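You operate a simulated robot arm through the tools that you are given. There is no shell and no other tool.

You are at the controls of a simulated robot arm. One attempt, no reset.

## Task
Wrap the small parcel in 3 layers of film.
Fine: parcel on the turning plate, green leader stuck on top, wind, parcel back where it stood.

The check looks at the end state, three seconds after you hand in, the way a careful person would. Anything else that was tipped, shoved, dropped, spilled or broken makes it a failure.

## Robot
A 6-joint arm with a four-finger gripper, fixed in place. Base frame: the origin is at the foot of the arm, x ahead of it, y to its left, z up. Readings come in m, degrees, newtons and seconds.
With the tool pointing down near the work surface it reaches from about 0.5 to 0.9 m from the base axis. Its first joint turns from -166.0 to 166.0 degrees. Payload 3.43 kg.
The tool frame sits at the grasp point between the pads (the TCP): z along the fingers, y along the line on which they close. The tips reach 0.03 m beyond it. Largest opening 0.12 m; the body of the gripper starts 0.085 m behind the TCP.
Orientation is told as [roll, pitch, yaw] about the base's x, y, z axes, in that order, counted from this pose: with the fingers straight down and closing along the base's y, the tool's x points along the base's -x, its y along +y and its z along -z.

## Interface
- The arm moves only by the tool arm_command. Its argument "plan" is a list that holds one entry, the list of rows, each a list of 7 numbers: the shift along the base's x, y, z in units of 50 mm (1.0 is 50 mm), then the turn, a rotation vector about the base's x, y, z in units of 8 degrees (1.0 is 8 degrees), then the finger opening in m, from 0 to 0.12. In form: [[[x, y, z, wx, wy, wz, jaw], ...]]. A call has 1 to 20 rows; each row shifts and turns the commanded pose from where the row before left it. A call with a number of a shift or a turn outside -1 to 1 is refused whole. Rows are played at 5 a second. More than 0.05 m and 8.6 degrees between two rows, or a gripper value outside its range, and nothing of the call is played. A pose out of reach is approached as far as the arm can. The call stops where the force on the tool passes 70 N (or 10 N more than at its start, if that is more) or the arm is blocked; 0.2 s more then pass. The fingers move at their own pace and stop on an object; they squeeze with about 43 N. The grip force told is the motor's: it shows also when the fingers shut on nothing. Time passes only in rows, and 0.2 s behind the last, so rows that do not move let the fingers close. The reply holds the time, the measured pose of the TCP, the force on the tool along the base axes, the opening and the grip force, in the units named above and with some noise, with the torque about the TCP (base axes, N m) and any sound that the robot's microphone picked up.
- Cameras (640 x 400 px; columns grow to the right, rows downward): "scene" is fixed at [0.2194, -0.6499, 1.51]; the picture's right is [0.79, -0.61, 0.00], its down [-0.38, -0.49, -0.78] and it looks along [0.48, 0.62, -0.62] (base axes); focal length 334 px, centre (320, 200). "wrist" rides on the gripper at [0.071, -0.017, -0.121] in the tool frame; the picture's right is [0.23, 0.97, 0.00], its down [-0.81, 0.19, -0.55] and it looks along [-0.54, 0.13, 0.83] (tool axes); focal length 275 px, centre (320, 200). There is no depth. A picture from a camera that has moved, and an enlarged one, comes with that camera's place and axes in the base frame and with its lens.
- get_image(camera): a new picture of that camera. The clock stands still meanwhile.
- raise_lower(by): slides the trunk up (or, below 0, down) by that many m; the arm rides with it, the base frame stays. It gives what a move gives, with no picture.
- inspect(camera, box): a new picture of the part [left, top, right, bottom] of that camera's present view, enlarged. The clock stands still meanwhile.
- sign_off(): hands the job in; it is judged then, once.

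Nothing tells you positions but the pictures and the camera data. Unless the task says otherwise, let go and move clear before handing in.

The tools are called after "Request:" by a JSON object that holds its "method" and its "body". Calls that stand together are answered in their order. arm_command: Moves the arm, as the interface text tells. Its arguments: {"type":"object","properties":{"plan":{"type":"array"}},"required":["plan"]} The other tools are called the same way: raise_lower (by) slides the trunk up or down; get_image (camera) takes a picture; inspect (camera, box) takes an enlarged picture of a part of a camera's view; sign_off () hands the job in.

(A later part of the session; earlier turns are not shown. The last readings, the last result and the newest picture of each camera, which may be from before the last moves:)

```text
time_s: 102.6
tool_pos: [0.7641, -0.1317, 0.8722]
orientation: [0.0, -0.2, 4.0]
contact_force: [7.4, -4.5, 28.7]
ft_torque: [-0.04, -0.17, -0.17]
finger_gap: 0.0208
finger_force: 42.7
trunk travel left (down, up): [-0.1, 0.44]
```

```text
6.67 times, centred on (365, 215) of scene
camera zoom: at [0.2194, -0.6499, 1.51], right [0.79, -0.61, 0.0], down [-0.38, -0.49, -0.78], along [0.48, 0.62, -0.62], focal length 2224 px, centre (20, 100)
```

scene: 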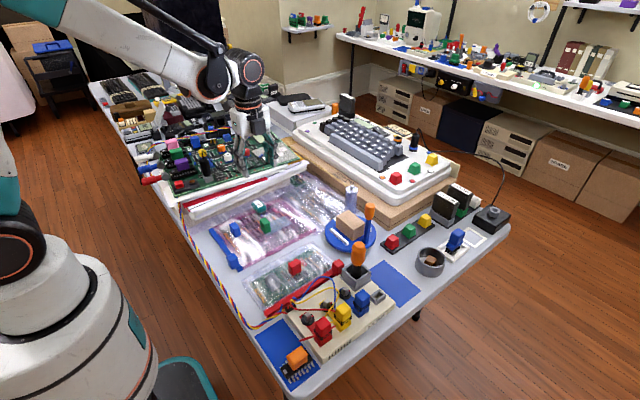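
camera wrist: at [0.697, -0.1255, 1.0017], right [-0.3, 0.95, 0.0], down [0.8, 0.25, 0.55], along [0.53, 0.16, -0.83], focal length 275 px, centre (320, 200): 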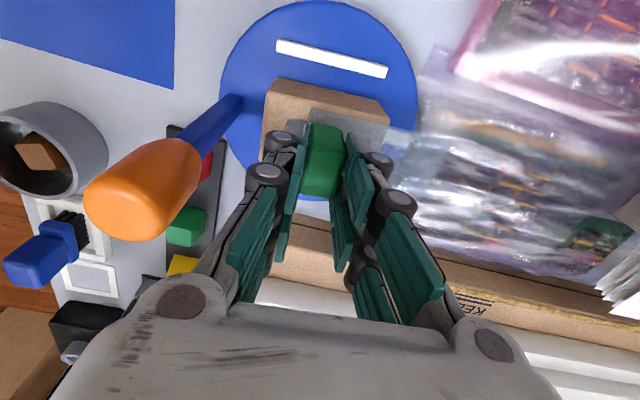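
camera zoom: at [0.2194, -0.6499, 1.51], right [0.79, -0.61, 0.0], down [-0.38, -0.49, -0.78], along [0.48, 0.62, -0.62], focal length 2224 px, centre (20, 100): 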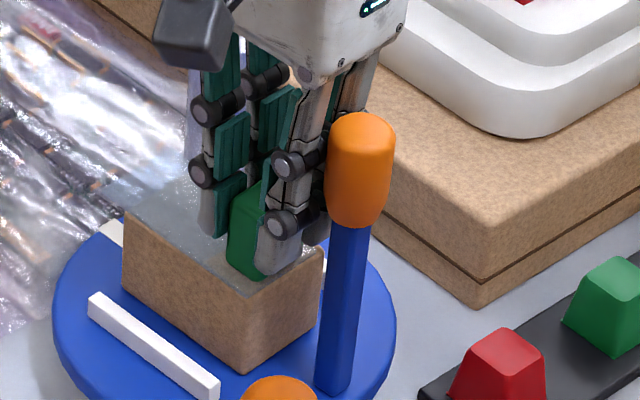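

Pressed at 29 N for a second with the strip centred. I'll lift a few millimetres to test the bond again.

Request:
{"method": "arm_command", "body": {"plan": [[[0, 0, 0.04, 0, 0, 0, 0.015], [0, 0, 0.04, 0, 0, 0, 0.015], [0, 0, 0.04, 0, 0, 0, 0.015], [0, 0, 0, 0, 0, 0, 0.015]]]}}

Request:
{"method": "inspect", "body": {"camera": "scene", "box": [330, 185, 400, 245]}}

```text
time_s: 103.6
tool_pos: [0.7641, -0.1299, 0.8761]
orientation: [0.1, 0.0, 4.1]
contact_force: [-0.4, -0.2, -2.1]
ft_torque: [-0.07, 0.01, 0.02]
finger_gap: 0.0208
finger_force: 43.5
trunk travel left (down, up): [-0.1, 0.44]
```

```text
6.67 times, centred on (365, 215) of scene
camera zoom: at [0.2194, -0.6499, 1.51], right [0.79, -0.61, 0.0], down [-0.38, -0.49, -0.78], along [0.48, 0.62, -0.62], focal length 2224 px, centre (20, 100)
```

zoom: 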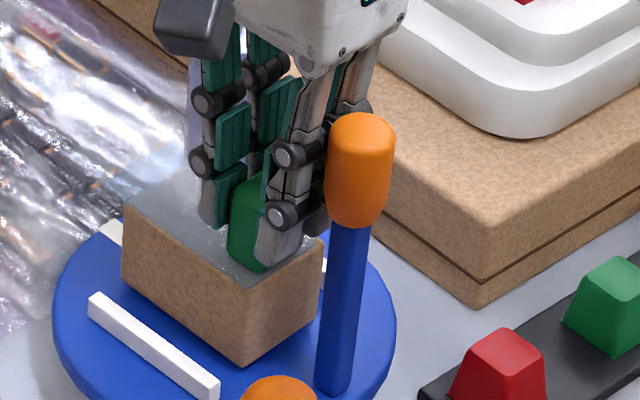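

This time it worked: the whole parcel rose with the leader (-2.1 N and its base is off the plate), so the strip has to sit centred on the top to bond. I'll set it back down gently and release with a small opening, since the knob is close.

Request:
{"method": "arm_command", "body": {"plan": [[[0, 0, -0.03, 0, 0, 0, 0.015], [0, 0, -0.03, 0, 0, 0, 0.015], [0, 0, -0.03, 0, 0, 0, 0.015], [0, 0, 0, 0, 0, 0, 0.015]]]}}

Request:
{"method": "inspect", "body": {"camera": "scene", "box": [330, 185, 400, 245]}}

```text
time_s: 104.6
tool_pos: [0.765, -0.1308, 0.8715]
orientation: [0.0, 0.0, 4.1]
contact_force: [0.8, -0.5, 2.1]
ft_torque: [0.02, 0.02, 0.03]
finger_gap: 0.0209
finger_force: 42.7
trunk travel left (down, up): [-0.1, 0.44]
```

```text
6.67 times, centred on (365, 215) of scene
camera zoom: at [0.2194, -0.6499, 1.51], right [0.79, -0.61, 0.0], down [-0.38, -0.49, -0.78], along [0.48, 0.62, -0.62], focal length 2224 px, centre (20, 100)
```

zoom: 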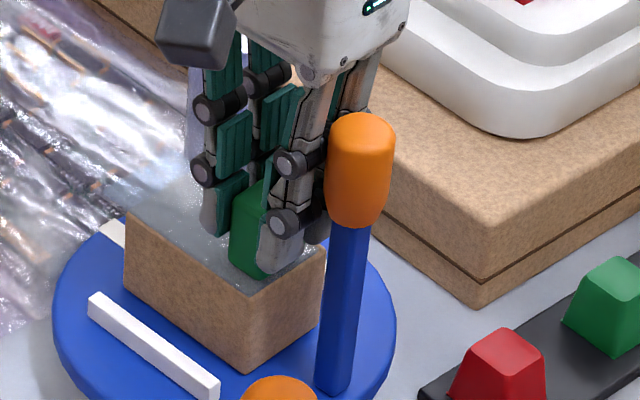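

The parcel is back on the plate. I'll release with a small opening and rise clear, then check it visually.

Request:
{"method": "arm_command", "body": {"plan": [[[0, 0, 0, 0, 0, 0, 0.024], [0, 0, 0, 0, 0, 0, 0.027], [0, 0, 0, 0, 0, 0, 0.028], [0, 0.02, 0.2, 0, 0, 0, 0.028], [0, 0.02, 0.5, 0, 0, 0, 0.028], [0, 0, 0.8, 0, 0, 0, 0.028], [0, 0, 0.8, 0, 0, 0, 0.028], [0, 0, 0.8, 0, 0, 0, 0.035], [0, 0, 0, 0, 0, 0, 0.05]]]}}

Request:
{"method": "inspect", "body": {"camera": "scene", "box": [310, 175, 410, 260]}}

Request:
{"method": "get_image", "body": {"camera": "wrist"}}

```text
time_s: 106.6
tool_pos: [0.7646, -0.1262, 1.0279]
orientation: [-0.1, 0.0, 4.0]
contact_force: [0.7, -0.7, 0.7]
ft_torque: [-0.03, 0.0, -0.02]
finger_gap: 0.05
finger_force: 0.1
trunk travel left (down, up): [-0.1, 0.44]
```

```text
4.71 times, centred on (360, 218) of scene
camera zoom: at [0.2194, -0.6499, 1.51], right [0.79, -0.61, 0.0], down [-0.38, -0.49, -0.78], along [0.48, 0.62, -0.62], focal length 1570 px, centre (132, 118)
```

zoom: 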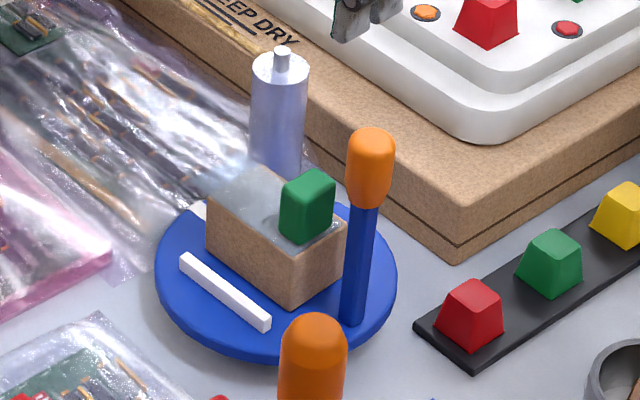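

```text
taken
camera wrist: at [0.6965, -0.1497, 1.1499], right [-0.3, 0.95, 0.0], down [0.8, 0.25, 0.55], along [0.53, 0.16, -0.83], focal length 275 px, centre (320, 200)
```

wrist: 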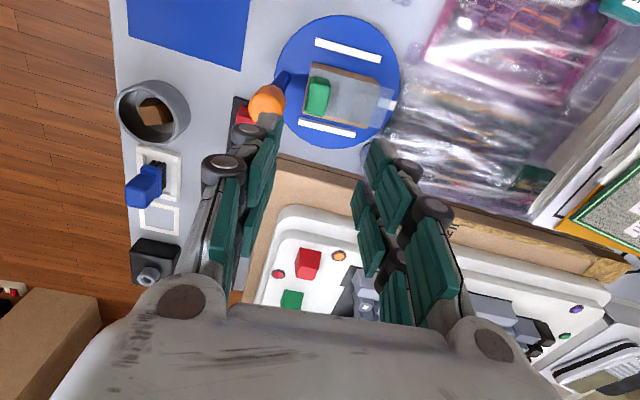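

The leader is bonded with its strip centred on the top. I'll go back over the crank knob, now at about (0.770, -0.173), with the gripper square again, and lower around it.

Request:
{"method": "arm_command", "body": {"plan": [[[0.054, -0.469, 0, 0, 0, -0.25, 0.055], [0.054, -0.469, 0, 0, 0, -0.25, 0.055], [0, 0, -0.3, 0, 0, 0, 0.055], [0, 0, -0.5, 0, 0, 0, 0.055], [0, 0, -0.5, 0, 0, 0, 0.055], [0, 0, -0.5, 0, 0, 0, 0.055], [0, 0, -0.29, 0, 0, 0, 0.055], [0, 0, 0, 0, 0, 0, 0.055]]]}}

Request:
{"method": "inspect", "body": {"camera": "wrist", "box": [200, 0, 440, 220]}}

Request:
{"method": "inspect", "body": {"camera": "scene", "box": [330, 175, 410, 245]}}

```text
time_s: 108.4
tool_pos: [0.7715, -0.1743, 0.9234]
orientation: [0.0, 0.0, 0.0]
contact_force: [-1.1, -0.9, 0.8]
ft_torque: [-0.01, -0.02, -0.01]
finger_gap: 0.055
finger_force: 0.0
trunk travel left (down, up): [-0.1, 0.44]
```

```text
1.82 times, centred on (320, 110) of wrist
camera zoom: at [0.7003, -0.1923, 1.0451], right [-0.23, 0.97, 0.0], down [0.81, 0.19, 0.55], along [0.54, 0.13, -0.83], focal length 500 px, centre (320, 364)
```

zoom: 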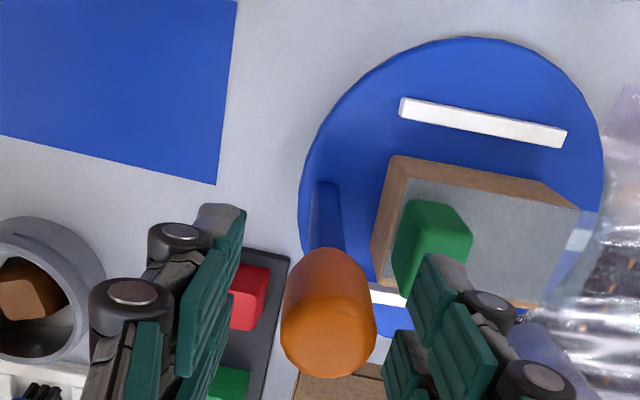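

```text
5.71 times, centred on (370, 210) of scene
camera zoom: at [0.2194, -0.6499, 1.51], right [0.79, -0.61, 0.0], down [-0.38, -0.49, -0.78], along [0.48, 0.62, -0.62], focal length 1906 px, centre (34, 143)
```

zoom: 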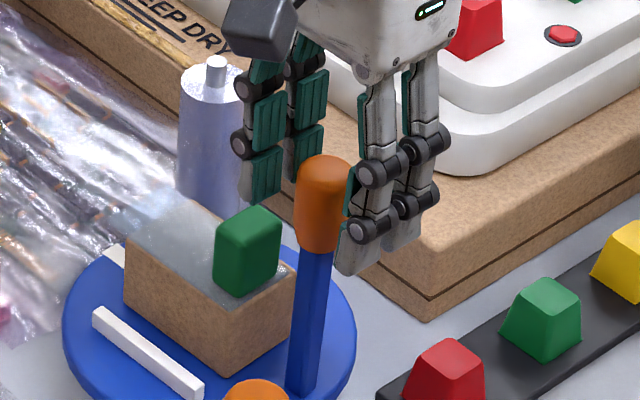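

Knob is between the pads again. I'll close, then make a small start of about 23° and look for film coming off the roll.

Request:
{"method": "arm_command", "body": {"plan": [[[0, 0.022, 0, 0, 0, 0, 0.045], [0, 0, 0, 0, 0, 0, 0.032], [0, 0, 0, 0, 0, 0, 0.024], [0, 0, 0, 0, 0, 0, 0.022], [0, 0, 0, 0, 0, 0, 0.022], [0.1189, 0.0135, 0, 0, 0, 0, 0.022], [0.2094, 0.0502, 0, 0, 0, 0, 0.022], [0.1988, 0.0825, 0, 0, 0, 0, 0.022]]]}}

Request:
{"method": "inspect", "body": {"camera": "scene", "box": [310, 165, 410, 255]}}

```text
time_s: 110.2
tool_pos: [0.7963, -0.1648, 0.9225]
orientation: [0.0, 0.0, 0.0]
contact_force: [-1.3, 3.8, 2.1]
ft_torque: [-0.07, 0.28, -0.03]
finger_gap: 0.0258
finger_force: 45.4
trunk travel left (down, up): [-0.1, 0.44]
```

```text
4.44 times, centred on (360, 210) of scene
camera zoom: at [0.2194, -0.6499, 1.51], right [0.79, -0.61, 0.0], down [-0.38, -0.49, -0.78], along [0.48, 0.62, -0.62], focal length 1483 px, centre (142, 156)
```

zoom: 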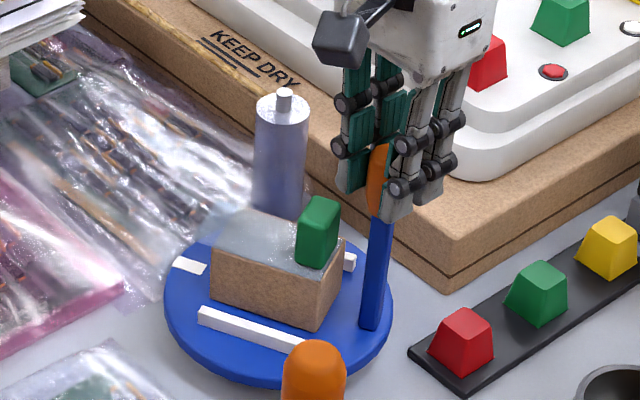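

The parcel turns with the plate and forces are tiny. I'll continue round to the 90° side.

Request:
{"method": "arm_command", "body": {"plan": [[[0.1838, 0.1124, 0, 0, 0, 0, 0.022], [0.1636, 0.1398, 0, 0, 0, 0, 0.022], [0.1398, 0.1636, 0, 0, 0, 0, 0.022], [0.1124, 0.1838, 0, 0, 0, 0, 0.022], [0.0825, 0.1988, 0, 0, 0, 0, 0.022], [0.0502, 0.2094, 0, 0, 0, 0, 0.022], [0.0169, 0.2146, 0, 0, 0, 0, 0.022], [-0.0169, 0.2146, 0, 0, 0, 0, 0.022], [-0.0502, 0.2094, 0, 0, 0, 0, 0.022], [-0.0825, 0.1988, 0, 0, 0, 0, 0.022], [-0.1124, 0.1838, 0, 0, 0, 0, 0.022], [-0.1398, 0.1636, 0, 0, 0, 0, 0.022], [-0.1636, 0.1398, 0, 0, 0, 0, 0.022], [-0.1838, 0.1124, 0, 0, 0, 0, 0.022], [-0.1988, 0.0825, 0, 0, 0, 0, 0.022], [-0.2094, 0.0402, 0, 0, 0, 0, 0.022], [-0.2146, 0.0069, 0, 0, 0, 0, 0.022]]]}}

Request:
{"method": "inspect", "body": {"camera": "scene", "box": [310, 165, 410, 255]}}

Request:
{"method": "inspect", "body": {"camera": "scene", "box": [335, 195, 395, 245]}}

```text
time_s: 113.8
tool_pos: [0.7642, -0.037, 0.9225]
orientation: [0.0, 0.0, 0.0]
contact_force: [-0.3, 8.6, 10.6]
ft_torque: [0.27, -0.06, -0.01]
finger_gap: 0.0254
finger_force: 45.4
trunk travel left (down, up): [-0.1, 0.44]
```

```text
4.44 times, centred on (360, 210) of scene
camera zoom: at [0.2194, -0.6499, 1.51], right [0.79, -0.61, 0.0], down [-0.38, -0.49, -0.78], along [0.48, 0.62, -0.62], focal length 1483 px, centre (142, 156)
```

zoom: 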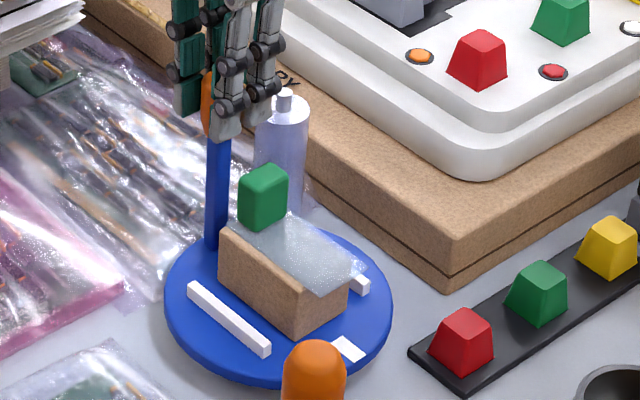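

```text
8.00 times, centred on (365, 220) of scene
camera zoom: at [0.2194, -0.6499, 1.51], right [0.79, -0.61, 0.0], down [-0.38, -0.49, -0.78], along [0.48, 0.62, -0.62], focal length 2669 px, centre (-40, 40)
```

zoom: 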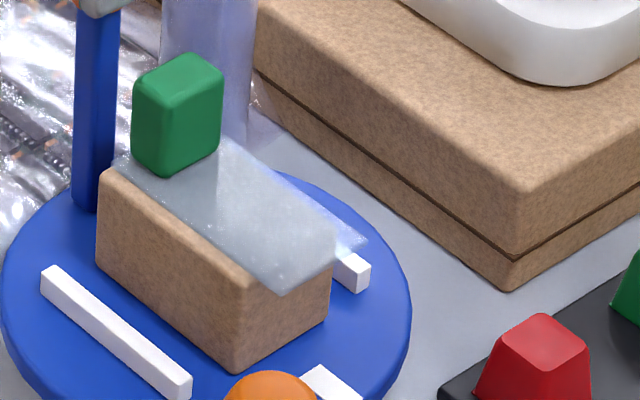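

Still no film on the sides after this half turn, but the leader is bonded. I'll finish the first bonded lap and then check for a layer.

Request:
{"method": "arm_command", "body": {"plan": [[[-0.2146, -0.0169, 0.008, 0, 0, 0, 0.022], [-0.2094, -0.0502, 0, 0, 0, 0, 0.022], [-0.1988, -0.0825, 0, 0, 0, 0, 0.022], [-0.1838, -0.1124, 0, 0, 0, 0, 0.022], [-0.1636, -0.1398, 0, 0, 0, 0, 0.022], [-0.1398, -0.1636, 0, 0, 0, 0, 0.022], [-0.1124, -0.1838, 0, 0, 0, 0, 0.022], [-0.0825, -0.1988, 0, 0, 0, 0, 0.022], [-0.0502, -0.2094, 0, 0, 0, 0, 0.022], [-0.0169, -0.2146, 0, 0, 0, 0, 0.022], [0.0169, -0.2146, 0, 0, 0, 0, 0.022], [0.0502, -0.2094, 0, 0, 0, 0, 0.022], [0.0825, -0.1988, 0, 0, 0, 0, 0.022], [0.1124, -0.1838, 0, 0, 0, 0, 0.022], [0.1398, -0.1636, 0, 0, 0, 0, 0.022], [0.1636, -0.1398, 0, 0, 0, 0, 0.022], [0.1838, -0.1124, 0, 0, 0, 0, 0.022], [0.1988, -0.0825, 0, 0, 0, 0, 0.022], [0.2094, -0.0402, 0, 0, 0, 0, 0.022], [0.2146, -0.0069, 0, 0, 0, 0, 0.022]]]}}

Request:
{"method": "inspect", "body": {"camera": "scene", "box": [310, 165, 410, 255]}}

Request:
{"method": "inspect", "body": {"camera": "scene", "box": [335, 195, 395, 245]}}

```text
time_s: 118.0
tool_pos: [0.7666, -0.1723, 0.9229]
orientation: [0.0, 0.1, -0.1]
contact_force: [0.1, 11.7, -12.4]
ft_torque: [0.25, 0.28, 0.02]
finger_gap: 0.0251
finger_force: 44.9
trunk travel left (down, up): [-0.1, 0.44]
```

```text
4.44 times, centred on (360, 210) of scene
camera zoom: at [0.2194, -0.6499, 1.51], right [0.79, -0.61, 0.0], down [-0.38, -0.49, -0.78], along [0.48, 0.62, -0.62], focal length 1483 px, centre (142, 156)
```

zoom: 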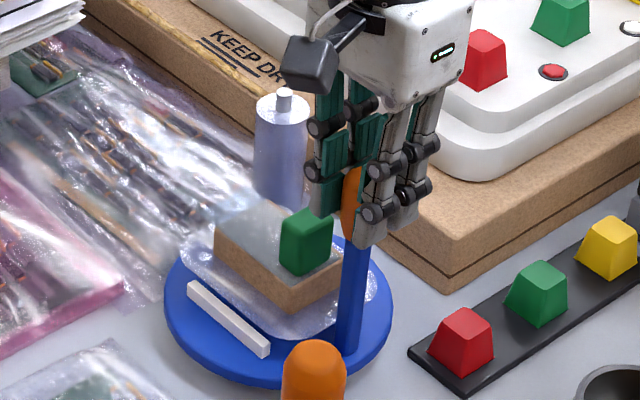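

```text
8.00 times, centred on (365, 220) of scene
camera zoom: at [0.2194, -0.6499, 1.51], right [0.79, -0.61, 0.0], down [-0.38, -0.49, -0.78], along [0.48, 0.62, -0.62], focal length 2669 px, centre (-40, 40)
```

zoom: 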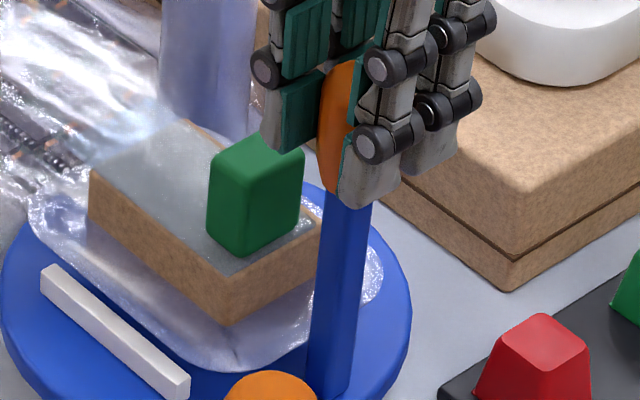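

A clear translucent film layer has now appeared around the lower part of the parcel, so the winding counts. I'll continue with lap two.

Request:
{"method": "arm_command", "body": {"plan": [[[0.2146, 0.0269, -0.008, 0, 0, 0, 0.022], [0.2094, 0.0502, 0, 0, 0, 0, 0.022], [0.1988, 0.0825, 0, 0, 0, 0, 0.022], [0.1838, 0.1124, 0, 0, 0, 0, 0.022], [0.1636, 0.1398, 0, 0, 0, 0, 0.022], [0.1398, 0.1636, 0, 0, 0, 0, 0.022], [0.1124, 0.1838, 0, 0, 0, 0, 0.022], [0.0825, 0.1988, 0, 0, 0, 0, 0.022], [0.0502, 0.2094, 0, 0, 0, 0, 0.022], [0.0169, 0.2146, 0, 0, 0, 0, 0.022], [-0.0169, 0.2146, 0, 0, 0, 0, 0.022], [-0.0502, 0.2094, 0, 0, 0, 0, 0.022], [-0.0825, 0.1988, 0, 0, 0, 0, 0.022], [-0.1124, 0.1838, 0, 0, 0, 0, 0.022], [-0.1398, 0.1636, 0, 0, 0, 0, 0.022], [-0.1636, 0.1398, 0, 0, 0, 0, 0.022], [-0.1838, 0.1124, 0, 0, 0, 0, 0.022], [-0.1988, 0.0725, 0, 0, 0, 0, 0.022], [-0.2094, 0.0402, 0, 0, 0, 0, 0.022], [-0.2146, 0.0069, 0, 0, 0, 0, 0.022]]]}}

Request:
{"method": "inspect", "body": {"camera": "scene", "box": [310, 165, 410, 255]}}

```text
time_s: 122.2
tool_pos: [0.7659, -0.0371, 0.9233]
orientation: [0.0, 0.0, -0.1]
contact_force: [-0.7, 0.8, -1.9]
ft_torque: [0.04, -0.37, 0.0]
finger_gap: 0.0252
finger_force: 45.0
trunk travel left (down, up): [-0.1, 0.44]
```

```text
4.44 times, centred on (360, 210) of scene
camera zoom: at [0.2194, -0.6499, 1.51], right [0.79, -0.61, 0.0], down [-0.38, -0.49, -0.78], along [0.48, 0.62, -0.62], focal length 1483 px, centre (142, 156)
```

zoom: 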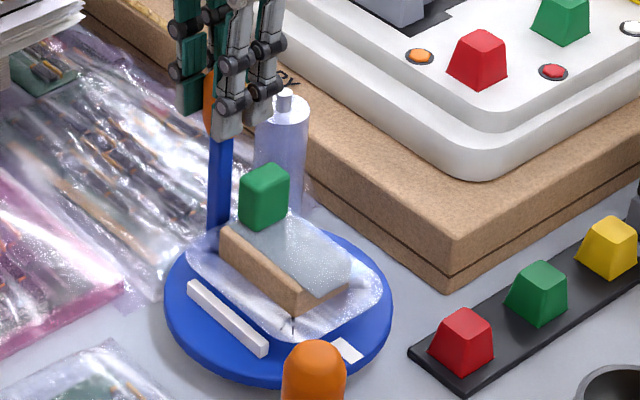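

Film rides round with the parcel. I'll finish lap two.

Request:
{"method": "arm_command", "body": {"plan": [[[-0.2146, -0.0169, 0, 0, 0, 0, 0.022], [-0.2094, -0.0502, 0, 0, 0, 0, 0.022], [-0.1988, -0.0825, 0, 0, 0, 0, 0.022], [-0.1838, -0.1124, 0, 0, 0, 0, 0.022], [-0.1636, -0.1398, 0, 0, 0, 0, 0.022], [-0.1398, -0.1636, 0, 0, 0, 0, 0.022], [-0.1124, -0.1838, 0, 0, 0, 0, 0.022], [-0.0825, -0.1988, 0, 0, 0, 0, 0.022], [-0.0502, -0.2094, 0, 0, 0, 0, 0.022], [-0.0169, -0.2146, 0, 0, 0, 0, 0.022], [0.0169, -0.2146, 0, 0, 0, 0, 0.022], [0.0502, -0.2094, 0, 0, 0, 0, 0.022], [0.0825, -0.1988, 0, 0, 0, 0, 0.022], [0.1124, -0.1838, 0, 0, 0, 0, 0.022], [0.1398, -0.1636, 0, 0, 0, 0, 0.022], [0.1636, -0.1398, 0, 0, 0, 0, 0.022], [0.1838, -0.1124, 0, 0, 0, 0, 0.022], [0.1988, -0.0725, 0, 0, 0, 0, 0.022], [0.2094, -0.0402, 0, 0, 0, 0, 0.022], [0.2146, -0.0069, 0, 0, 0, 0, 0.022]]]}}

Request:
{"method": "inspect", "body": {"camera": "scene", "box": [310, 165, 410, 255]}}

Request:
{"method": "inspect", "body": {"camera": "scene", "box": [335, 195, 395, 245]}}

```text
time_s: 126.4
tool_pos: [0.7669, -0.173, 0.9226]
orientation: [0.1, 0.0, 0.0]
contact_force: [-1.1, 8.3, -6.4]
ft_torque: [0.14, -0.31, -0.03]
finger_gap: 0.0251
finger_force: 44.6
trunk travel left (down, up): [-0.1, 0.44]
```

```text
4.44 times, centred on (360, 210) of scene
camera zoom: at [0.2194, -0.6499, 1.51], right [0.79, -0.61, 0.0], down [-0.38, -0.49, -0.78], along [0.48, 0.62, -0.62], focal length 1483 px, centre (142, 156)
```

zoom: 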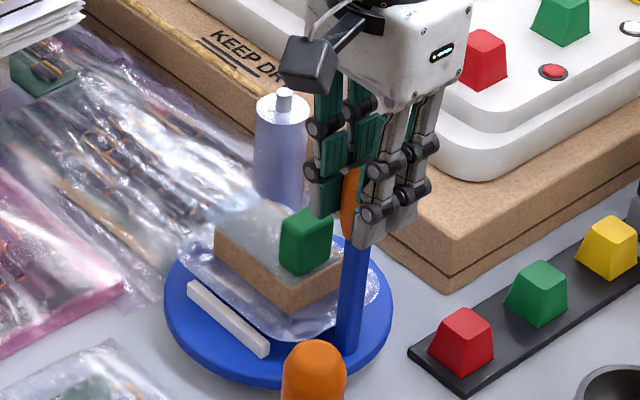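

```text
8.00 times, centred on (365, 220) of scene
camera zoom: at [0.2194, -0.6499, 1.51], right [0.79, -0.61, 0.0], down [-0.38, -0.49, -0.78], along [0.48, 0.62, -0.62], focal length 2669 px, centre (-40, 40)
```

zoom: 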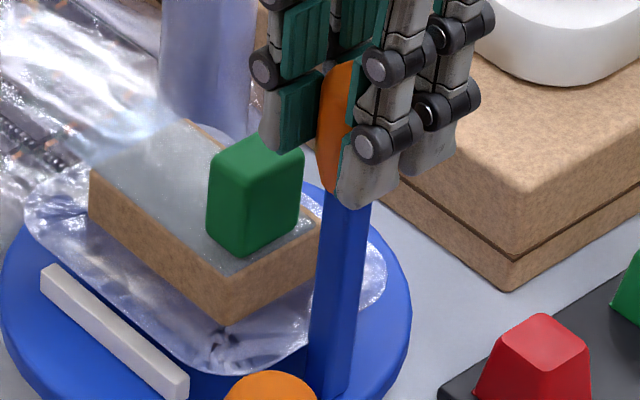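

The film has grown visibly denser, so that's the second layer. I'll do the first half of lap three.

Request:
{"method": "arm_command", "body": {"plan": [[[0.2146, 0.0269, -0.004, 0, 0, 0, 0.022], [0.2094, 0.0502, 0, 0, 0, 0, 0.022], [0.1988, 0.0825, 0, 0, 0, 0, 0.022], [0.1838, 0.1124, 0, 0, 0, 0, 0.022], [0.1636, 0.1398, 0, 0, 0, 0, 0.022], [0.1398, 0.1636, 0, 0, 0, 0, 0.022], [0.1124, 0.1838, 0, 0, 0, 0, 0.022], [0.0825, 0.1988, 0, 0, 0, 0, 0.022], [0.0502, 0.2094, 0, 0, 0, 0, 0.022], [0.0169, 0.2146, 0, 0, 0, 0, 0.022], [-0.0169, 0.2146, 0, 0, 0, 0, 0.022], [-0.0502, 0.2094, 0, 0, 0, 0, 0.022], [-0.0825, 0.1988, 0, 0, 0, 0, 0.022], [-0.1124, 0.1838, 0, 0, 0, 0, 0.022], [-0.1398, 0.1636, 0, 0, 0, 0, 0.022], [-0.1636, 0.1398, 0, 0, 0, 0, 0.022], [-0.1838, 0.1124, 0, 0, 0, 0, 0.022], [-0.1988, 0.0725, 0, 0, 0, 0, 0.022], [-0.2094, 0.0402, 0, 0, 0, 0, 0.022], [-0.2146, 0.0069, 0, 0, 0, 0, 0.022]]]}}

Request:
{"method": "inspect", "body": {"camera": "scene", "box": [310, 165, 410, 255]}}

```text
time_s: 130.6
tool_pos: [0.7657, -0.0375, 0.9226]
orientation: [0.0, 0.1, 0.0]
contact_force: [-0.4, -11.0, -1.3]
ft_torque: [-0.24, -0.5, 0.02]
finger_gap: 0.025
finger_force: 45.3
trunk travel left (down, up): [-0.1, 0.44]
```

```text
4.44 times, centred on (360, 210) of scene
camera zoom: at [0.2194, -0.6499, 1.51], right [0.79, -0.61, 0.0], down [-0.38, -0.49, -0.78], along [0.48, 0.62, -0.62], focal length 1483 px, centre (142, 156)
```

zoom: 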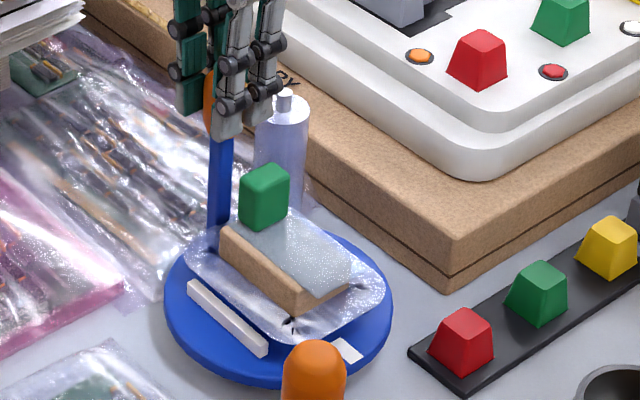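

Last half turn of lap three, plus about 6° so it ends just past three full turns from where the leader bonded.

Request:
{"method": "arm_command", "body": {"plan": [[[-0.2146, -0.0169, 0, 0, 0, 0, 0.022], [-0.2094, -0.0502, 0, 0, 0, 0, 0.022], [-0.1988, -0.0825, 0, 0, 0, 0, 0.022], [-0.1838, -0.1124, 0, 0, 0, 0, 0.022], [-0.1636, -0.1398, 0, 0, 0, 0, 0.022], [-0.1398, -0.1636, 0, 0, 0, 0, 0.022], [-0.1124, -0.1838, 0, 0, 0, 0, 0.022], [-0.0825, -0.1988, 0, 0, 0, 0, 0.022], [-0.0502, -0.2094, 0, 0, 0, 0, 0.022], [-0.0169, -0.2146, 0, 0, 0, 0, 0.022], [0.0169, -0.2146, 0, 0, 0, 0, 0.022], [0.0502, -0.2094, 0, 0, 0, 0, 0.022], [0.0825, -0.1988, 0, 0, 0, 0, 0.022], [0.1124, -0.1838, 0, 0, 0, 0, 0.022], [0.1398, -0.1636, 0, 0, 0, 0, 0.022], [0.1636, -0.1398, 0, 0, 0, 0, 0.022], [0.1838, -0.1124, 0, 0, 0, 0, 0.022], [0.1988, -0.0725, 0, 0, 0, 0, 0.022], [0.2094, -0.0402, 0, 0, 0, 0, 0.022], [0.2146, -0.0069, 0, 0, 0, 0, 0.022]]]}}

Request:
{"method": "inspect", "body": {"camera": "scene", "box": [335, 195, 395, 245]}}

Request:
{"method": "inspect", "body": {"camera": "wrist", "box": [200, 0, 440, 220]}}

```text
time_s: 134.8
tool_pos: [0.7648, -0.1735, 0.9227]
orientation: [0.0, 0.0, 0.1]
contact_force: [0.1, 9.8, 9.3]
ft_torque: [0.28, 0.24, -0.03]
finger_gap: 0.0248
finger_force: 45.3
trunk travel left (down, up): [-0.1, 0.44]
```

```text
8.00 times, centred on (365, 220) of scene
camera zoom: at [0.2194, -0.6499, 1.51], right [0.79, -0.61, 0.0], down [-0.38, -0.49, -0.78], along [0.48, 0.62, -0.62], focal length 2669 px, centre (-40, 40)
```

zoom: 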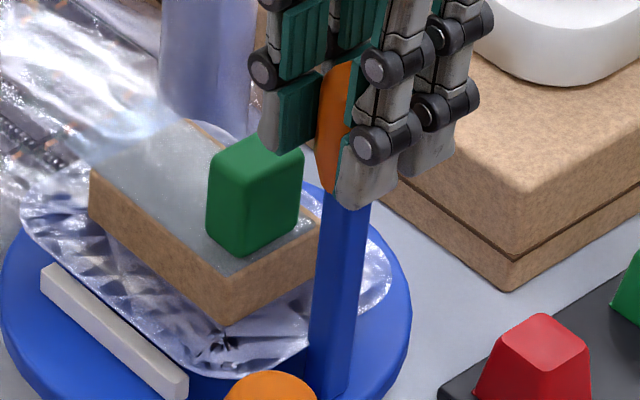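

```text
1.82 times, centred on (320, 110) of wrist
camera zoom: at [0.6949, -0.1904, 1.0446], right [-0.23, 0.97, 0.0], down [0.81, 0.19, 0.55], along [0.54, 0.13, -0.83], focal length 500 px, centre (320, 364)
```

zoom: 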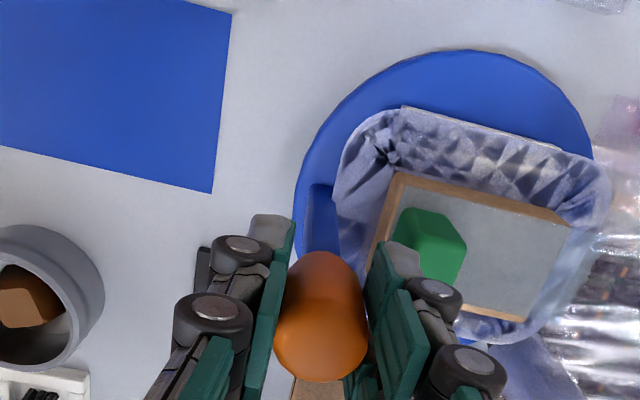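

A third, denser layer of film is visible. I'll add 6° to close the third turn fully, then release the knob and rise clear.

Request:
{"method": "arm_command", "body": {"plan": [[[0.0717, 0.0025, 0, 0, 0, 0, 0.022], [0.0717, 0.005, 0, 0, 0, 0, 0.022], [0, 0, 0, 0, 0, 0, 0.022], [0, 0, 0, 0, 0, 0, 0.026], [0, 0, 0, 0, 0, 0, 0.035], [0, 0, 0, 0, 0, 0, 0.05], [0, 0, 0.3, 0, 0, 0, 0.055], [0, 0, 0.7, 0, 0, 0, 0.055], [0, 0, 0.8, 0, 0, 0, 0.055], [0, 0, 0.8, 0, 0, 0, 0.055], [0, 0, 0, 0, 0, 0, 0.055]]]}}

Request:
{"method": "inspect", "body": {"camera": "scene", "box": [310, 175, 410, 260]}}

Request:
{"method": "get_image", "body": {"camera": "wrist"}}

Request:
{"method": "inspect", "body": {"camera": "wrist", "box": [230, 0, 470, 170]}}

```text
time_s: 137.2
tool_pos: [0.7736, -0.1715, 1.0542]
orientation: [0.0, 0.0, 0.0]
contact_force: [-0.6, 0.6, -0.1]
ft_torque: [-0.02, -0.03, 0.04]
finger_gap: 0.0553
finger_force: 0.0
trunk travel left (down, up): [-0.1, 0.44]
```

```text
4.71 times, centred on (360, 218) of scene
camera zoom: at [0.2194, -0.6499, 1.51], right [0.79, -0.61, 0.0], down [-0.38, -0.49, -0.78], along [0.48, 0.62, -0.62], focal length 1570 px, centre (132, 118)
```

zoom: 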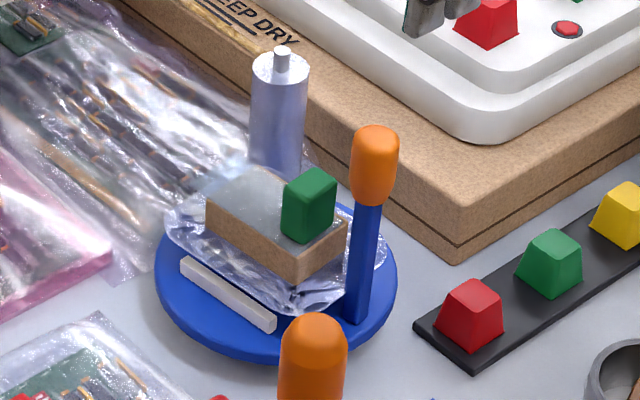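

```text
taken
camera wrist: at [0.703, -0.1892, 1.1765], right [-0.23, 0.97, 0.0], down [0.81, 0.19, 0.55], along [0.54, 0.13, -0.83], focal length 275 px, centre (320, 200)
```

wrist: 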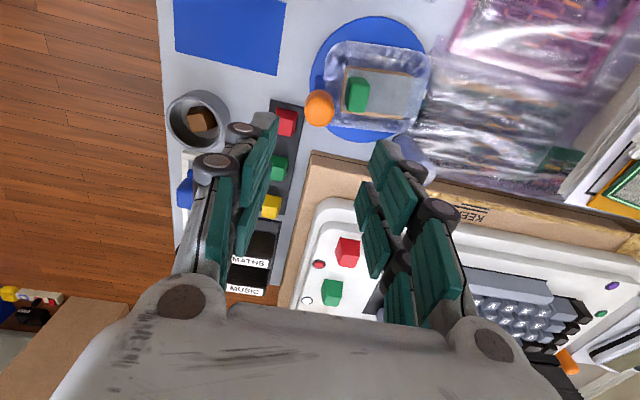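

```text
2.35 times, centred on (350, 85) of wrist
camera zoom: at [0.703, -0.1892, 1.1765], right [-0.23, 0.97, 0.0], down [0.81, 0.19, 0.55], along [0.54, 0.13, -0.83], focal length 648 px, centre (249, 471)
```

zoom: 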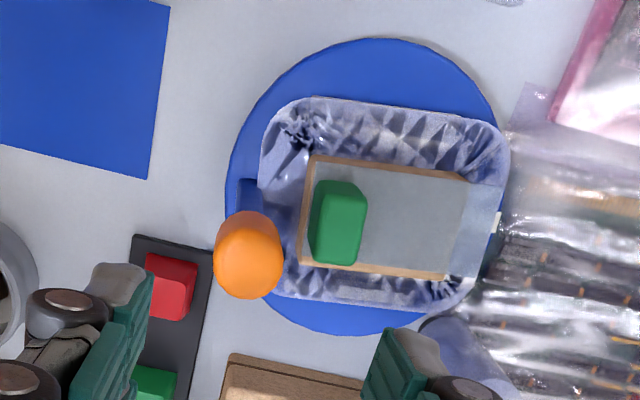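

Three layers of film are clearly round the parcel and the leader is still bonded. Before gripping, I'll look closely at the film's shape so the fingers don't snag it.

Request:
{"method": "inspect", "body": {"camera": "scene", "box": [332, 205, 396, 245]}}

Request:
{"method": "inspect", "body": {"camera": "wrist", "box": [300, 10, 450, 130]}}

```text
10.00 times, centred on (364, 225) of scene
camera zoom: at [0.2194, -0.6499, 1.51], right [0.79, -0.61, 0.0], down [-0.38, -0.49, -0.78], along [0.48, 0.62, -0.62], focal length 3336 px, centre (-120, -50)
```

zoom: 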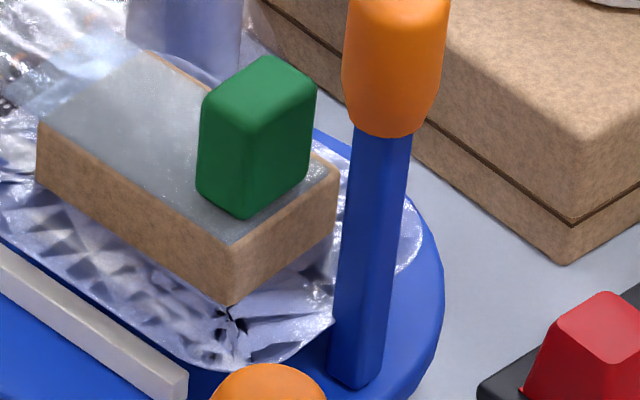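

```text
3.33 times, centred on (375, 70) of wrist
camera zoom: at [0.703, -0.1892, 1.1765], right [-0.23, 0.97, 0.0], down [0.81, 0.19, 0.55], along [0.54, 0.13, -0.83], focal length 918 px, centre (137, 633)
```

zoom: 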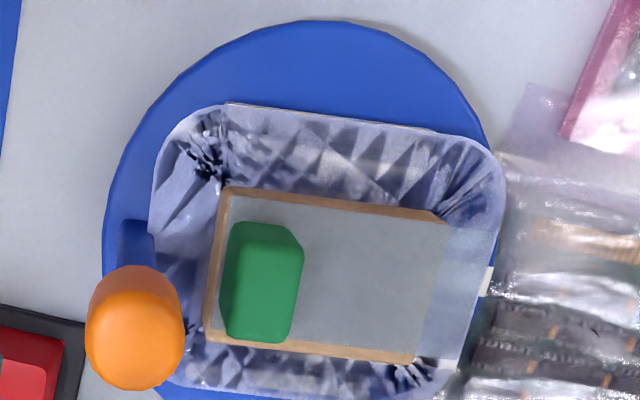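

The film flares out as a crinkled skirt from mid-height, so I'll grip the parcel's upper part as before. I'll move over its centre at yaw -84° to match the 6° of extra turn.

Request:
{"method": "arm_command", "body": {"plan": [[[-0.015, 0.1245, 0, 0, 0, -0.9545, 0.075], [-0.015, 0.1245, 0, 0, 0, -0.9545, 0.075], [-0.015, 0.1245, 0, 0, 0, -0.9545, 0.075], [-0.015, 0.1245, 0, 0, 0, -0.9545, 0.075], [-0.015, 0.1245, 0, 0, 0, -0.9545, 0.075], [-0.015, 0.1245, 0, 0, 0, -0.9545, 0.075], [-0.015, 0.1245, 0, 0, 0, -0.9545, 0.075], [-0.015, 0.1245, 0, 0, 0, -0.9545, 0.075], [-0.015, 0.1245, 0, 0, 0, -0.9545, 0.075], [-0.015, 0.1245, 0, 0, 0, -0.9545, 0.075], [-0.014, 0.1245, 0, 0, 0, -0.9545, 0.075], [0, 0, 0, 0, 0, 0, 0.075], [0, 0, 0, 0, 0, 0, 0.075]]]}}

Request:
{"method": "get_image", "body": {"camera": "wrist"}}

Request:
{"method": "inspect", "body": {"camera": "wrist", "box": [240, 0, 460, 150]}}

```text
time_s: 140.0
tool_pos: [0.7638, -0.1047, 1.0532]
orientation: [0.0, 0.1, -84.1]
contact_force: [0.1, 0.3, 0.2]
ft_torque: [0.0, -0.06, -0.03]
finger_gap: 0.0751
finger_force: 0.0
trunk travel left (down, up): [-0.1, 0.44]
```

```text
taken
camera wrist: at [0.7413, -0.0355, 1.1744], right [0.94, 0.33, 0.0], down [0.27, -0.79, 0.55], along [0.18, -0.52, -0.83], focal length 275 px, centre (320, 200)
```

wrist: 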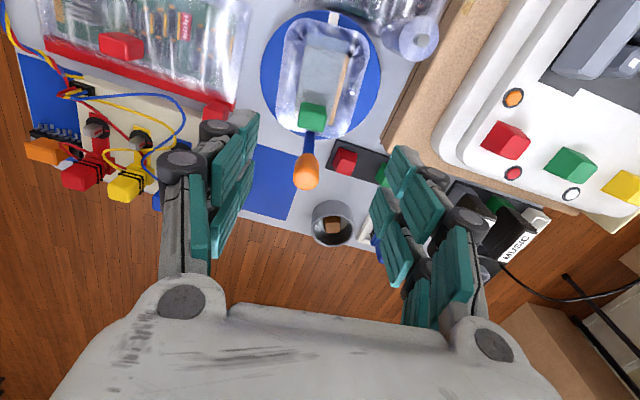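

```text
2.67 times, centred on (350, 75) of wrist
camera zoom: at [0.7413, -0.0355, 1.1744], right [0.94, 0.33, 0.0], down [0.27, -0.79, 0.55], along [0.18, -0.52, -0.83], focal length 734 px, centre (240, 533)
```

zoom: 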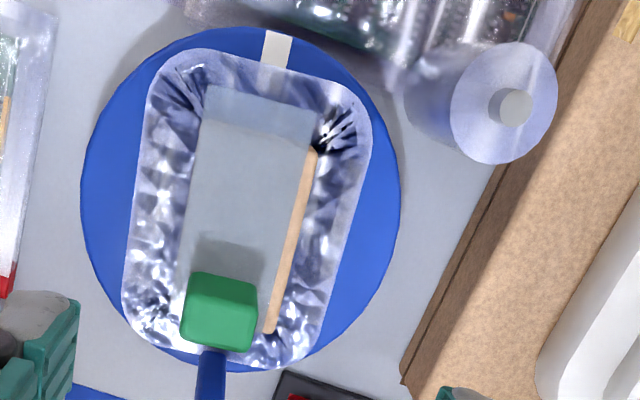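

From above, the parcel centre reads (0.763, -0.103) turned 6°, which matches. I'll lower to just above gripping height and check for any contact with the film.

Request:
{"method": "arm_command", "body": {"plan": [[[0, 0.03, -0.7, 0, 0, 0, 0.075], [0, 0, -0.7, 0, 0, 0, 0.075], [0, 0, -0.7, 0, 0, 0, 0.075], [0, 0, -0.7, 0, 0, 0, 0.075], [0, 0, -0.6, 0, 0, 0, 0.075], [0, 0, -0.46, 0, 0, 0, 0.075], [0, 0, 0, 0, 0, 0, 0.075]]]}}

Request:
{"method": "get_image", "body": {"camera": "wrist"}}

Request:
{"method": "inspect", "body": {"camera": "scene", "box": [310, 165, 410, 255]}}

```text
time_s: 141.6
tool_pos: [0.7645, -0.1037, 0.8583]
orientation: [0.0, 0.0, -84.0]
contact_force: [0.5, -0.5, 0.9]
ft_torque: [0.03, -0.01, -0.01]
finger_gap: 0.075
finger_force: 0.1
trunk travel left (down, up): [-0.1, 0.44]
```

```text
taken
camera wrist: at [0.7418, -0.0352, 0.98], right [0.94, 0.33, 0.0], down [0.28, -0.79, 0.55], along [0.18, -0.52, -0.83], focal length 275 px, centre (320, 200)
```

wrist: 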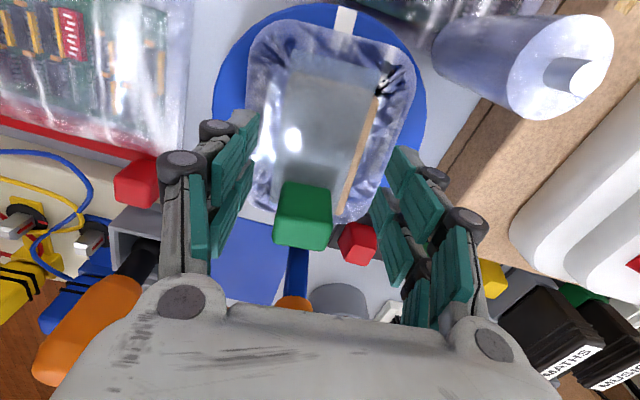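

```text
4.44 times, centred on (360, 210) of scene
camera zoom: at [0.2194, -0.6499, 1.51], right [0.79, -0.61, 0.0], down [-0.38, -0.49, -0.78], along [0.48, 0.62, -0.62], focal length 1483 px, centre (142, 156)
```

zoom: 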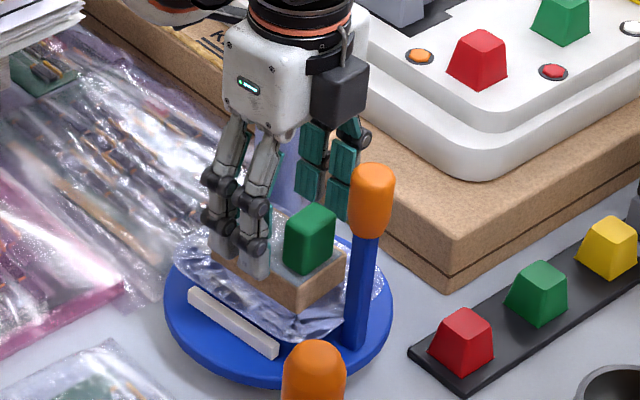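

No contact so far. I'll lower the last 22 mm carefully.

Request:
{"method": "arm_command", "body": {"plan": [[[0, 0, -0.2, 0, 0, 0, 0.075], [0, 0, -0.15, 0, 0, 0, 0.075], [0, 0, -0.09, 0, 0, 0, 0.075], [0, 0, 0, 0, 0, 0, 0.075]]]}}

Request:
{"method": "inspect", "body": {"camera": "wrist", "box": [180, 20, 460, 240]}}

```text
time_s: 142.6
tool_pos: [0.7654, -0.1029, 0.8356]
orientation: [0.0, 0.1, -84.1]
contact_force: [-0.5, -0.3, 0.4]
ft_torque: [-0.02, -0.03, -0.01]
finger_gap: 0.0751
finger_force: 0.1
trunk travel left (down, up): [-0.1, 0.44]
```

```text
1.82 times, centred on (320, 130) of wrist
camera zoom: at [0.7414, -0.0343, 0.958], right [0.94, 0.33, 0.0], down [0.27, -0.79, 0.55], along [0.18, -0.52, -0.83], focal length 500 px, centre (320, 327)
```

zoom: 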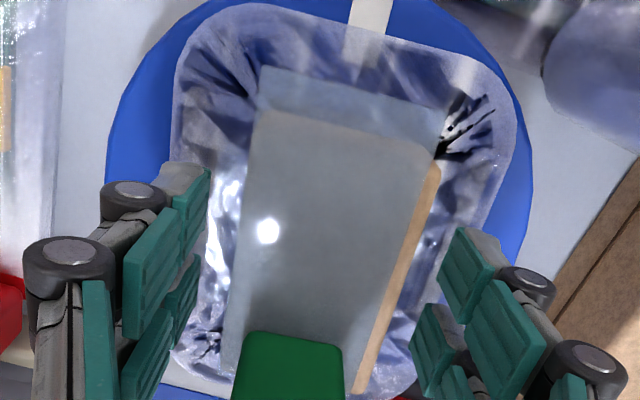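

At gripping height with no contact. I'll close on the parcel's sides.

Request:
{"method": "arm_command", "body": {"plan": [[[0, 0, 0, 0, 0, 0, 0.065], [0, 0, 0, 0, 0, 0, 0.058], [0, 0, 0, 0, 0, 0, 0.05], [0, 0, 0, 0, 0, 0, 0.042], [0, 0, 0, 0, 0, 0, 0.04], [0, 0, 0, 0, 0, 0, 0.04]]]}}

Request:
{"method": "inspect", "body": {"camera": "wrist", "box": [180, 20, 460, 240]}}

```text
time_s: 144.0
tool_pos: [0.7635, -0.1023, 0.836]
orientation: [-0.1, -0.1, -84.0]
contact_force: [-1.1, -0.2, 1.9]
ft_torque: [0.01, 0.01, 0.0]
finger_gap: 0.0513
finger_force: 42.6
trunk travel left (down, up): [-0.1, 0.44]
```

```text
1.82 times, centred on (320, 130) of wrist
camera zoom: at [0.7413, -0.0343, 0.9582], right [0.94, 0.33, 0.0], down [0.27, -0.79, 0.55], along [0.18, -0.52, -0.83], focal length 500 px, centre (320, 327)
```

zoom: 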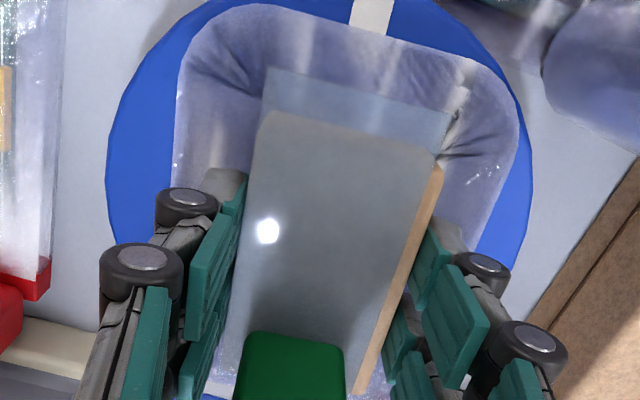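

The parcel is gripped (gap 0.0513, 43 N). I'll lift slowly and check that film, leader and parcel all come together.

Request:
{"method": "arm_command", "body": {"plan": [[[0, 0, 0.1, 0, 0, 0, 0.04], [0, 0, 0.2, 0, 0, 0, 0.04], [0, 0, 0.4, 0, 0, 0, 0.04], [0, 0, 0.6, 0, 0, 0, 0.04], [0, 0, 0.6, 0, 0, 0, 0.04], [0, 0, 0.6, 0, 0, 0, 0.04], [0, 0, 0.6, 0, 0, 0, 0.04], [0, 0, 0.6, 0, 0, 0, 0.04], [0, 0, 0, 0, 0, 0, 0.04]]]}}

Request:
{"method": "get_image", "body": {"camera": "wrist"}}

Request:
{"method": "inspect", "body": {"camera": "scene", "box": [300, 120, 430, 255]}}

```text
time_s: 146.0
tool_pos: [0.7644, -0.1039, 1.0229]
orientation: [0.0, 0.0, -84.1]
contact_force: [-0.8, -0.8, -2.3]
ft_torque: [0.02, 0.01, -0.01]
finger_gap: 0.0514
finger_force: 43.2
trunk travel left (down, up): [-0.1, 0.44]
```

```text
taken
camera wrist: at [0.7413, -0.0348, 1.145], right [0.94, 0.33, 0.0], down [0.27, -0.79, 0.55], along [0.18, -0.52, -0.83], focal length 275 px, centre (320, 200)
```

wrist: 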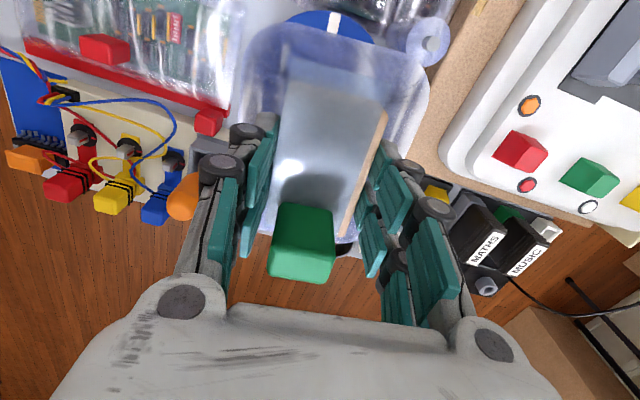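

```text
2.96 times, centred on (365, 188) of scene
camera zoom: at [0.2194, -0.6499, 1.51], right [0.79, -0.61, 0.0], down [-0.38, -0.49, -0.78], along [0.48, 0.62, -0.62], focal length 988 px, centre (187, 237)
```

zoom: 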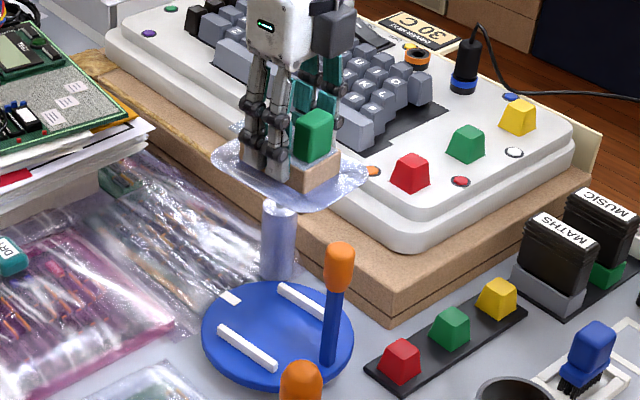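

Parcel, leader and film came up as one, and the plate, crank and roll are undisturbed. I'll carry it back above its mat at a safe height, turning the 6° back on the way.

Request:
{"method": "arm_command", "body": {"plan": [[[-0.0723, -0.5023, 0, 0, 0, -0.094, 0.04], [-0.0723, -0.5023, 0, 0, 0, -0.094, 0.04], [-0.0723, -0.5023, 0, 0, 0, -0.094, 0.04], [-0.0723, -0.5023, 0, 0, 0, -0.094, 0.04], [-0.0723, -0.5023, 0, 0, 0, -0.094, 0.04], [-0.0723, -0.5023, 0, 0, 0, -0.094, 0.04], [-0.0723, -0.5023, 0, 0, 0, -0.094, 0.04], [-0.0723, -0.5023, 0, 0, 0, -0.092, 0.04], [0, 0, 0, 0, 0, 0, 0.04], [0, 0, 0, 0, 0, 0, 0.04]]]}}

Request:
{"method": "get_image", "body": {"camera": "wrist"}}

Request:
{"method": "inspect", "body": {"camera": "scene", "box": [330, 150, 470, 310]}}

```text
time_s: 148.2
tool_pos: [0.737, -0.3042, 1.0208]
orientation: [0.0, 0.0, -90.1]
contact_force: [-0.3, 0.0, -3.1]
ft_torque: [0.01, 0.01, -0.03]
finger_gap: 0.0514
finger_force: 42.7
trunk travel left (down, up): [-0.1, 0.44]
```

```text
taken
camera wrist: at [0.7205, -0.2331, 1.1435], right [0.97, 0.23, 0.0], down [0.19, -0.81, 0.55], along [0.13, -0.54, -0.83], focal length 275 px, centre (320, 200)
```

wrist: 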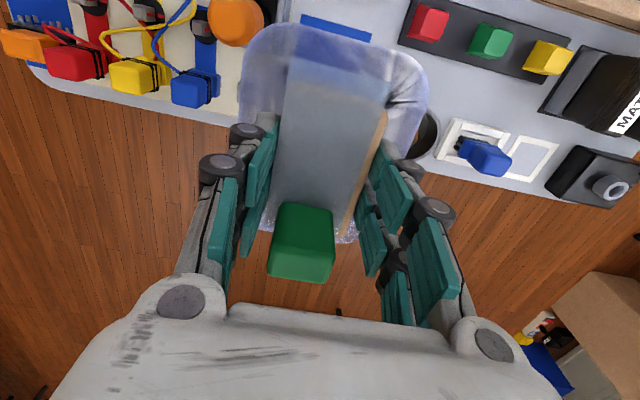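

```text
2.50 times, centred on (400, 230) of scene
camera zoom: at [0.2194, -0.6499, 1.51], right [0.79, -0.61, 0.0], down [-0.38, -0.49, -0.78], along [0.48, 0.62, -0.62], focal length 834 px, centre (120, 125)
```

zoom: 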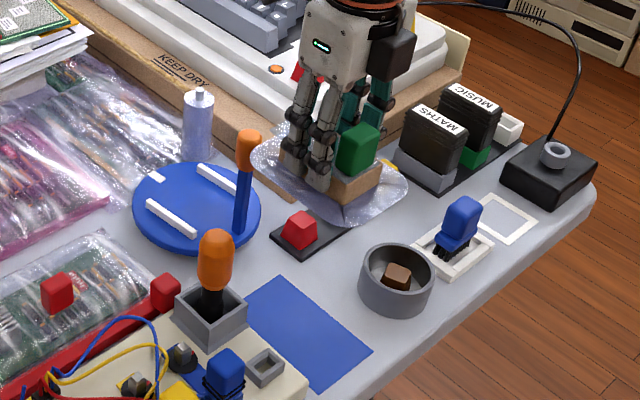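

Above the empty mat now, square at -90°. I'll lower to about 1 cm above it and check alignment and surroundings.

Request:
{"method": "arm_command", "body": {"plan": [[[-0.016, -0.005, -0.7, 0, 0, 0, 0.04], [0, 0, -0.7, 0, 0, 0, 0.04], [0, 0, -0.7, 0, 0, 0, 0.04], [0, 0, -0.7, 0, 0, 0, 0.04], [0, 0, -0.6, 0, 0, 0, 0.04], [0, 0, -0.5, 0, 0, 0, 0.04], [0, 0, -0.2, 0, 0, 0, 0.04], [0, 0, 0, 0, 0, 0, 0.04]]]}}

Request:
{"method": "get_image", "body": {"camera": "wrist"}}

Request:
{"method": "inspect", "body": {"camera": "scene", "box": [340, 210, 450, 310]}}

```text
time_s: 150.0
tool_pos: [0.7354, -0.3045, 0.8154]
orientation: [-0.1, 0.0, -90.1]
contact_force: [-0.4, -0.9, -1.6]
ft_torque: [0.0, 0.02, 0.02]
finger_gap: 0.0514
finger_force: 43.1
trunk travel left (down, up): [-0.1, 0.44]
```

```text
taken
camera wrist: at [0.7189, -0.2336, 0.9372], right [0.97, 0.23, 0.0], down [0.19, -0.81, 0.55], along [0.13, -0.54, -0.83], focal length 275 px, centre (320, 200)
```

wrist: 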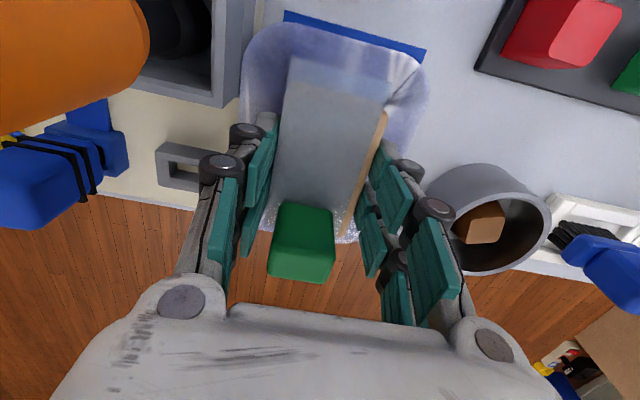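

```text
4.00 times, centred on (395, 260) of scene
camera zoom: at [0.2194, -0.6499, 1.51], right [0.79, -0.61, 0.0], down [-0.38, -0.49, -0.78], along [0.48, 0.62, -0.62], focal length 1334 px, centre (20, -40)
```

zoom: 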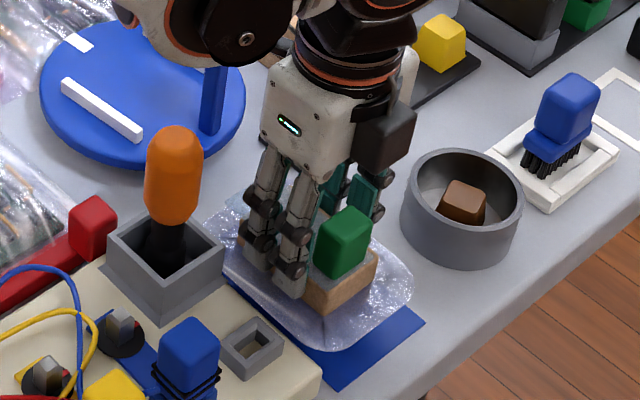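

Well aligned with the mat, about 13 mm above it, with no contact. I'll creep down in small steps.

Request:
{"method": "arm_command", "body": {"plan": [[[0, 0, -0.08, 0, 0, 0, 0.04], [0, 0, -0.08, 0, 0, 0, 0.04], [0, 0, -0.05, 0, 0, 0, 0.04], [0, 0, 0, 0, 0, 0, 0.04]]]}}

```text
time_s: 151.0
tool_pos: [0.7349, -0.3026, 0.806]
orientation: [0.1, 0.0, -90.0]
contact_force: [0.3, 0.0, -2.3]
ft_torque: [-0.02, -0.03, -0.01]
finger_gap: 0.0512
finger_force: 44.0
trunk travel left (down, up): [-0.1, 0.44]
```

Request:
{"method": "arm_command", "body": {"plan": [[[0, 0, -0.03, 0, 0, 0, 0.04], [0, 0, -0.03, 0, 0, 0, 0.04], [0, 0, 0, 0, 0, 0, 0.04]]]}}

```text
time_s: 151.8
tool_pos: [0.7341, -0.3047, 0.8035]
orientation: [0.0, 0.1, -89.9]
contact_force: [0.0, -0.2, -2.0]
ft_torque: [-0.02, 0.0, -0.04]
finger_gap: 0.0512
finger_force: 43.2
trunk travel left (down, up): [-0.1, 0.44]
```

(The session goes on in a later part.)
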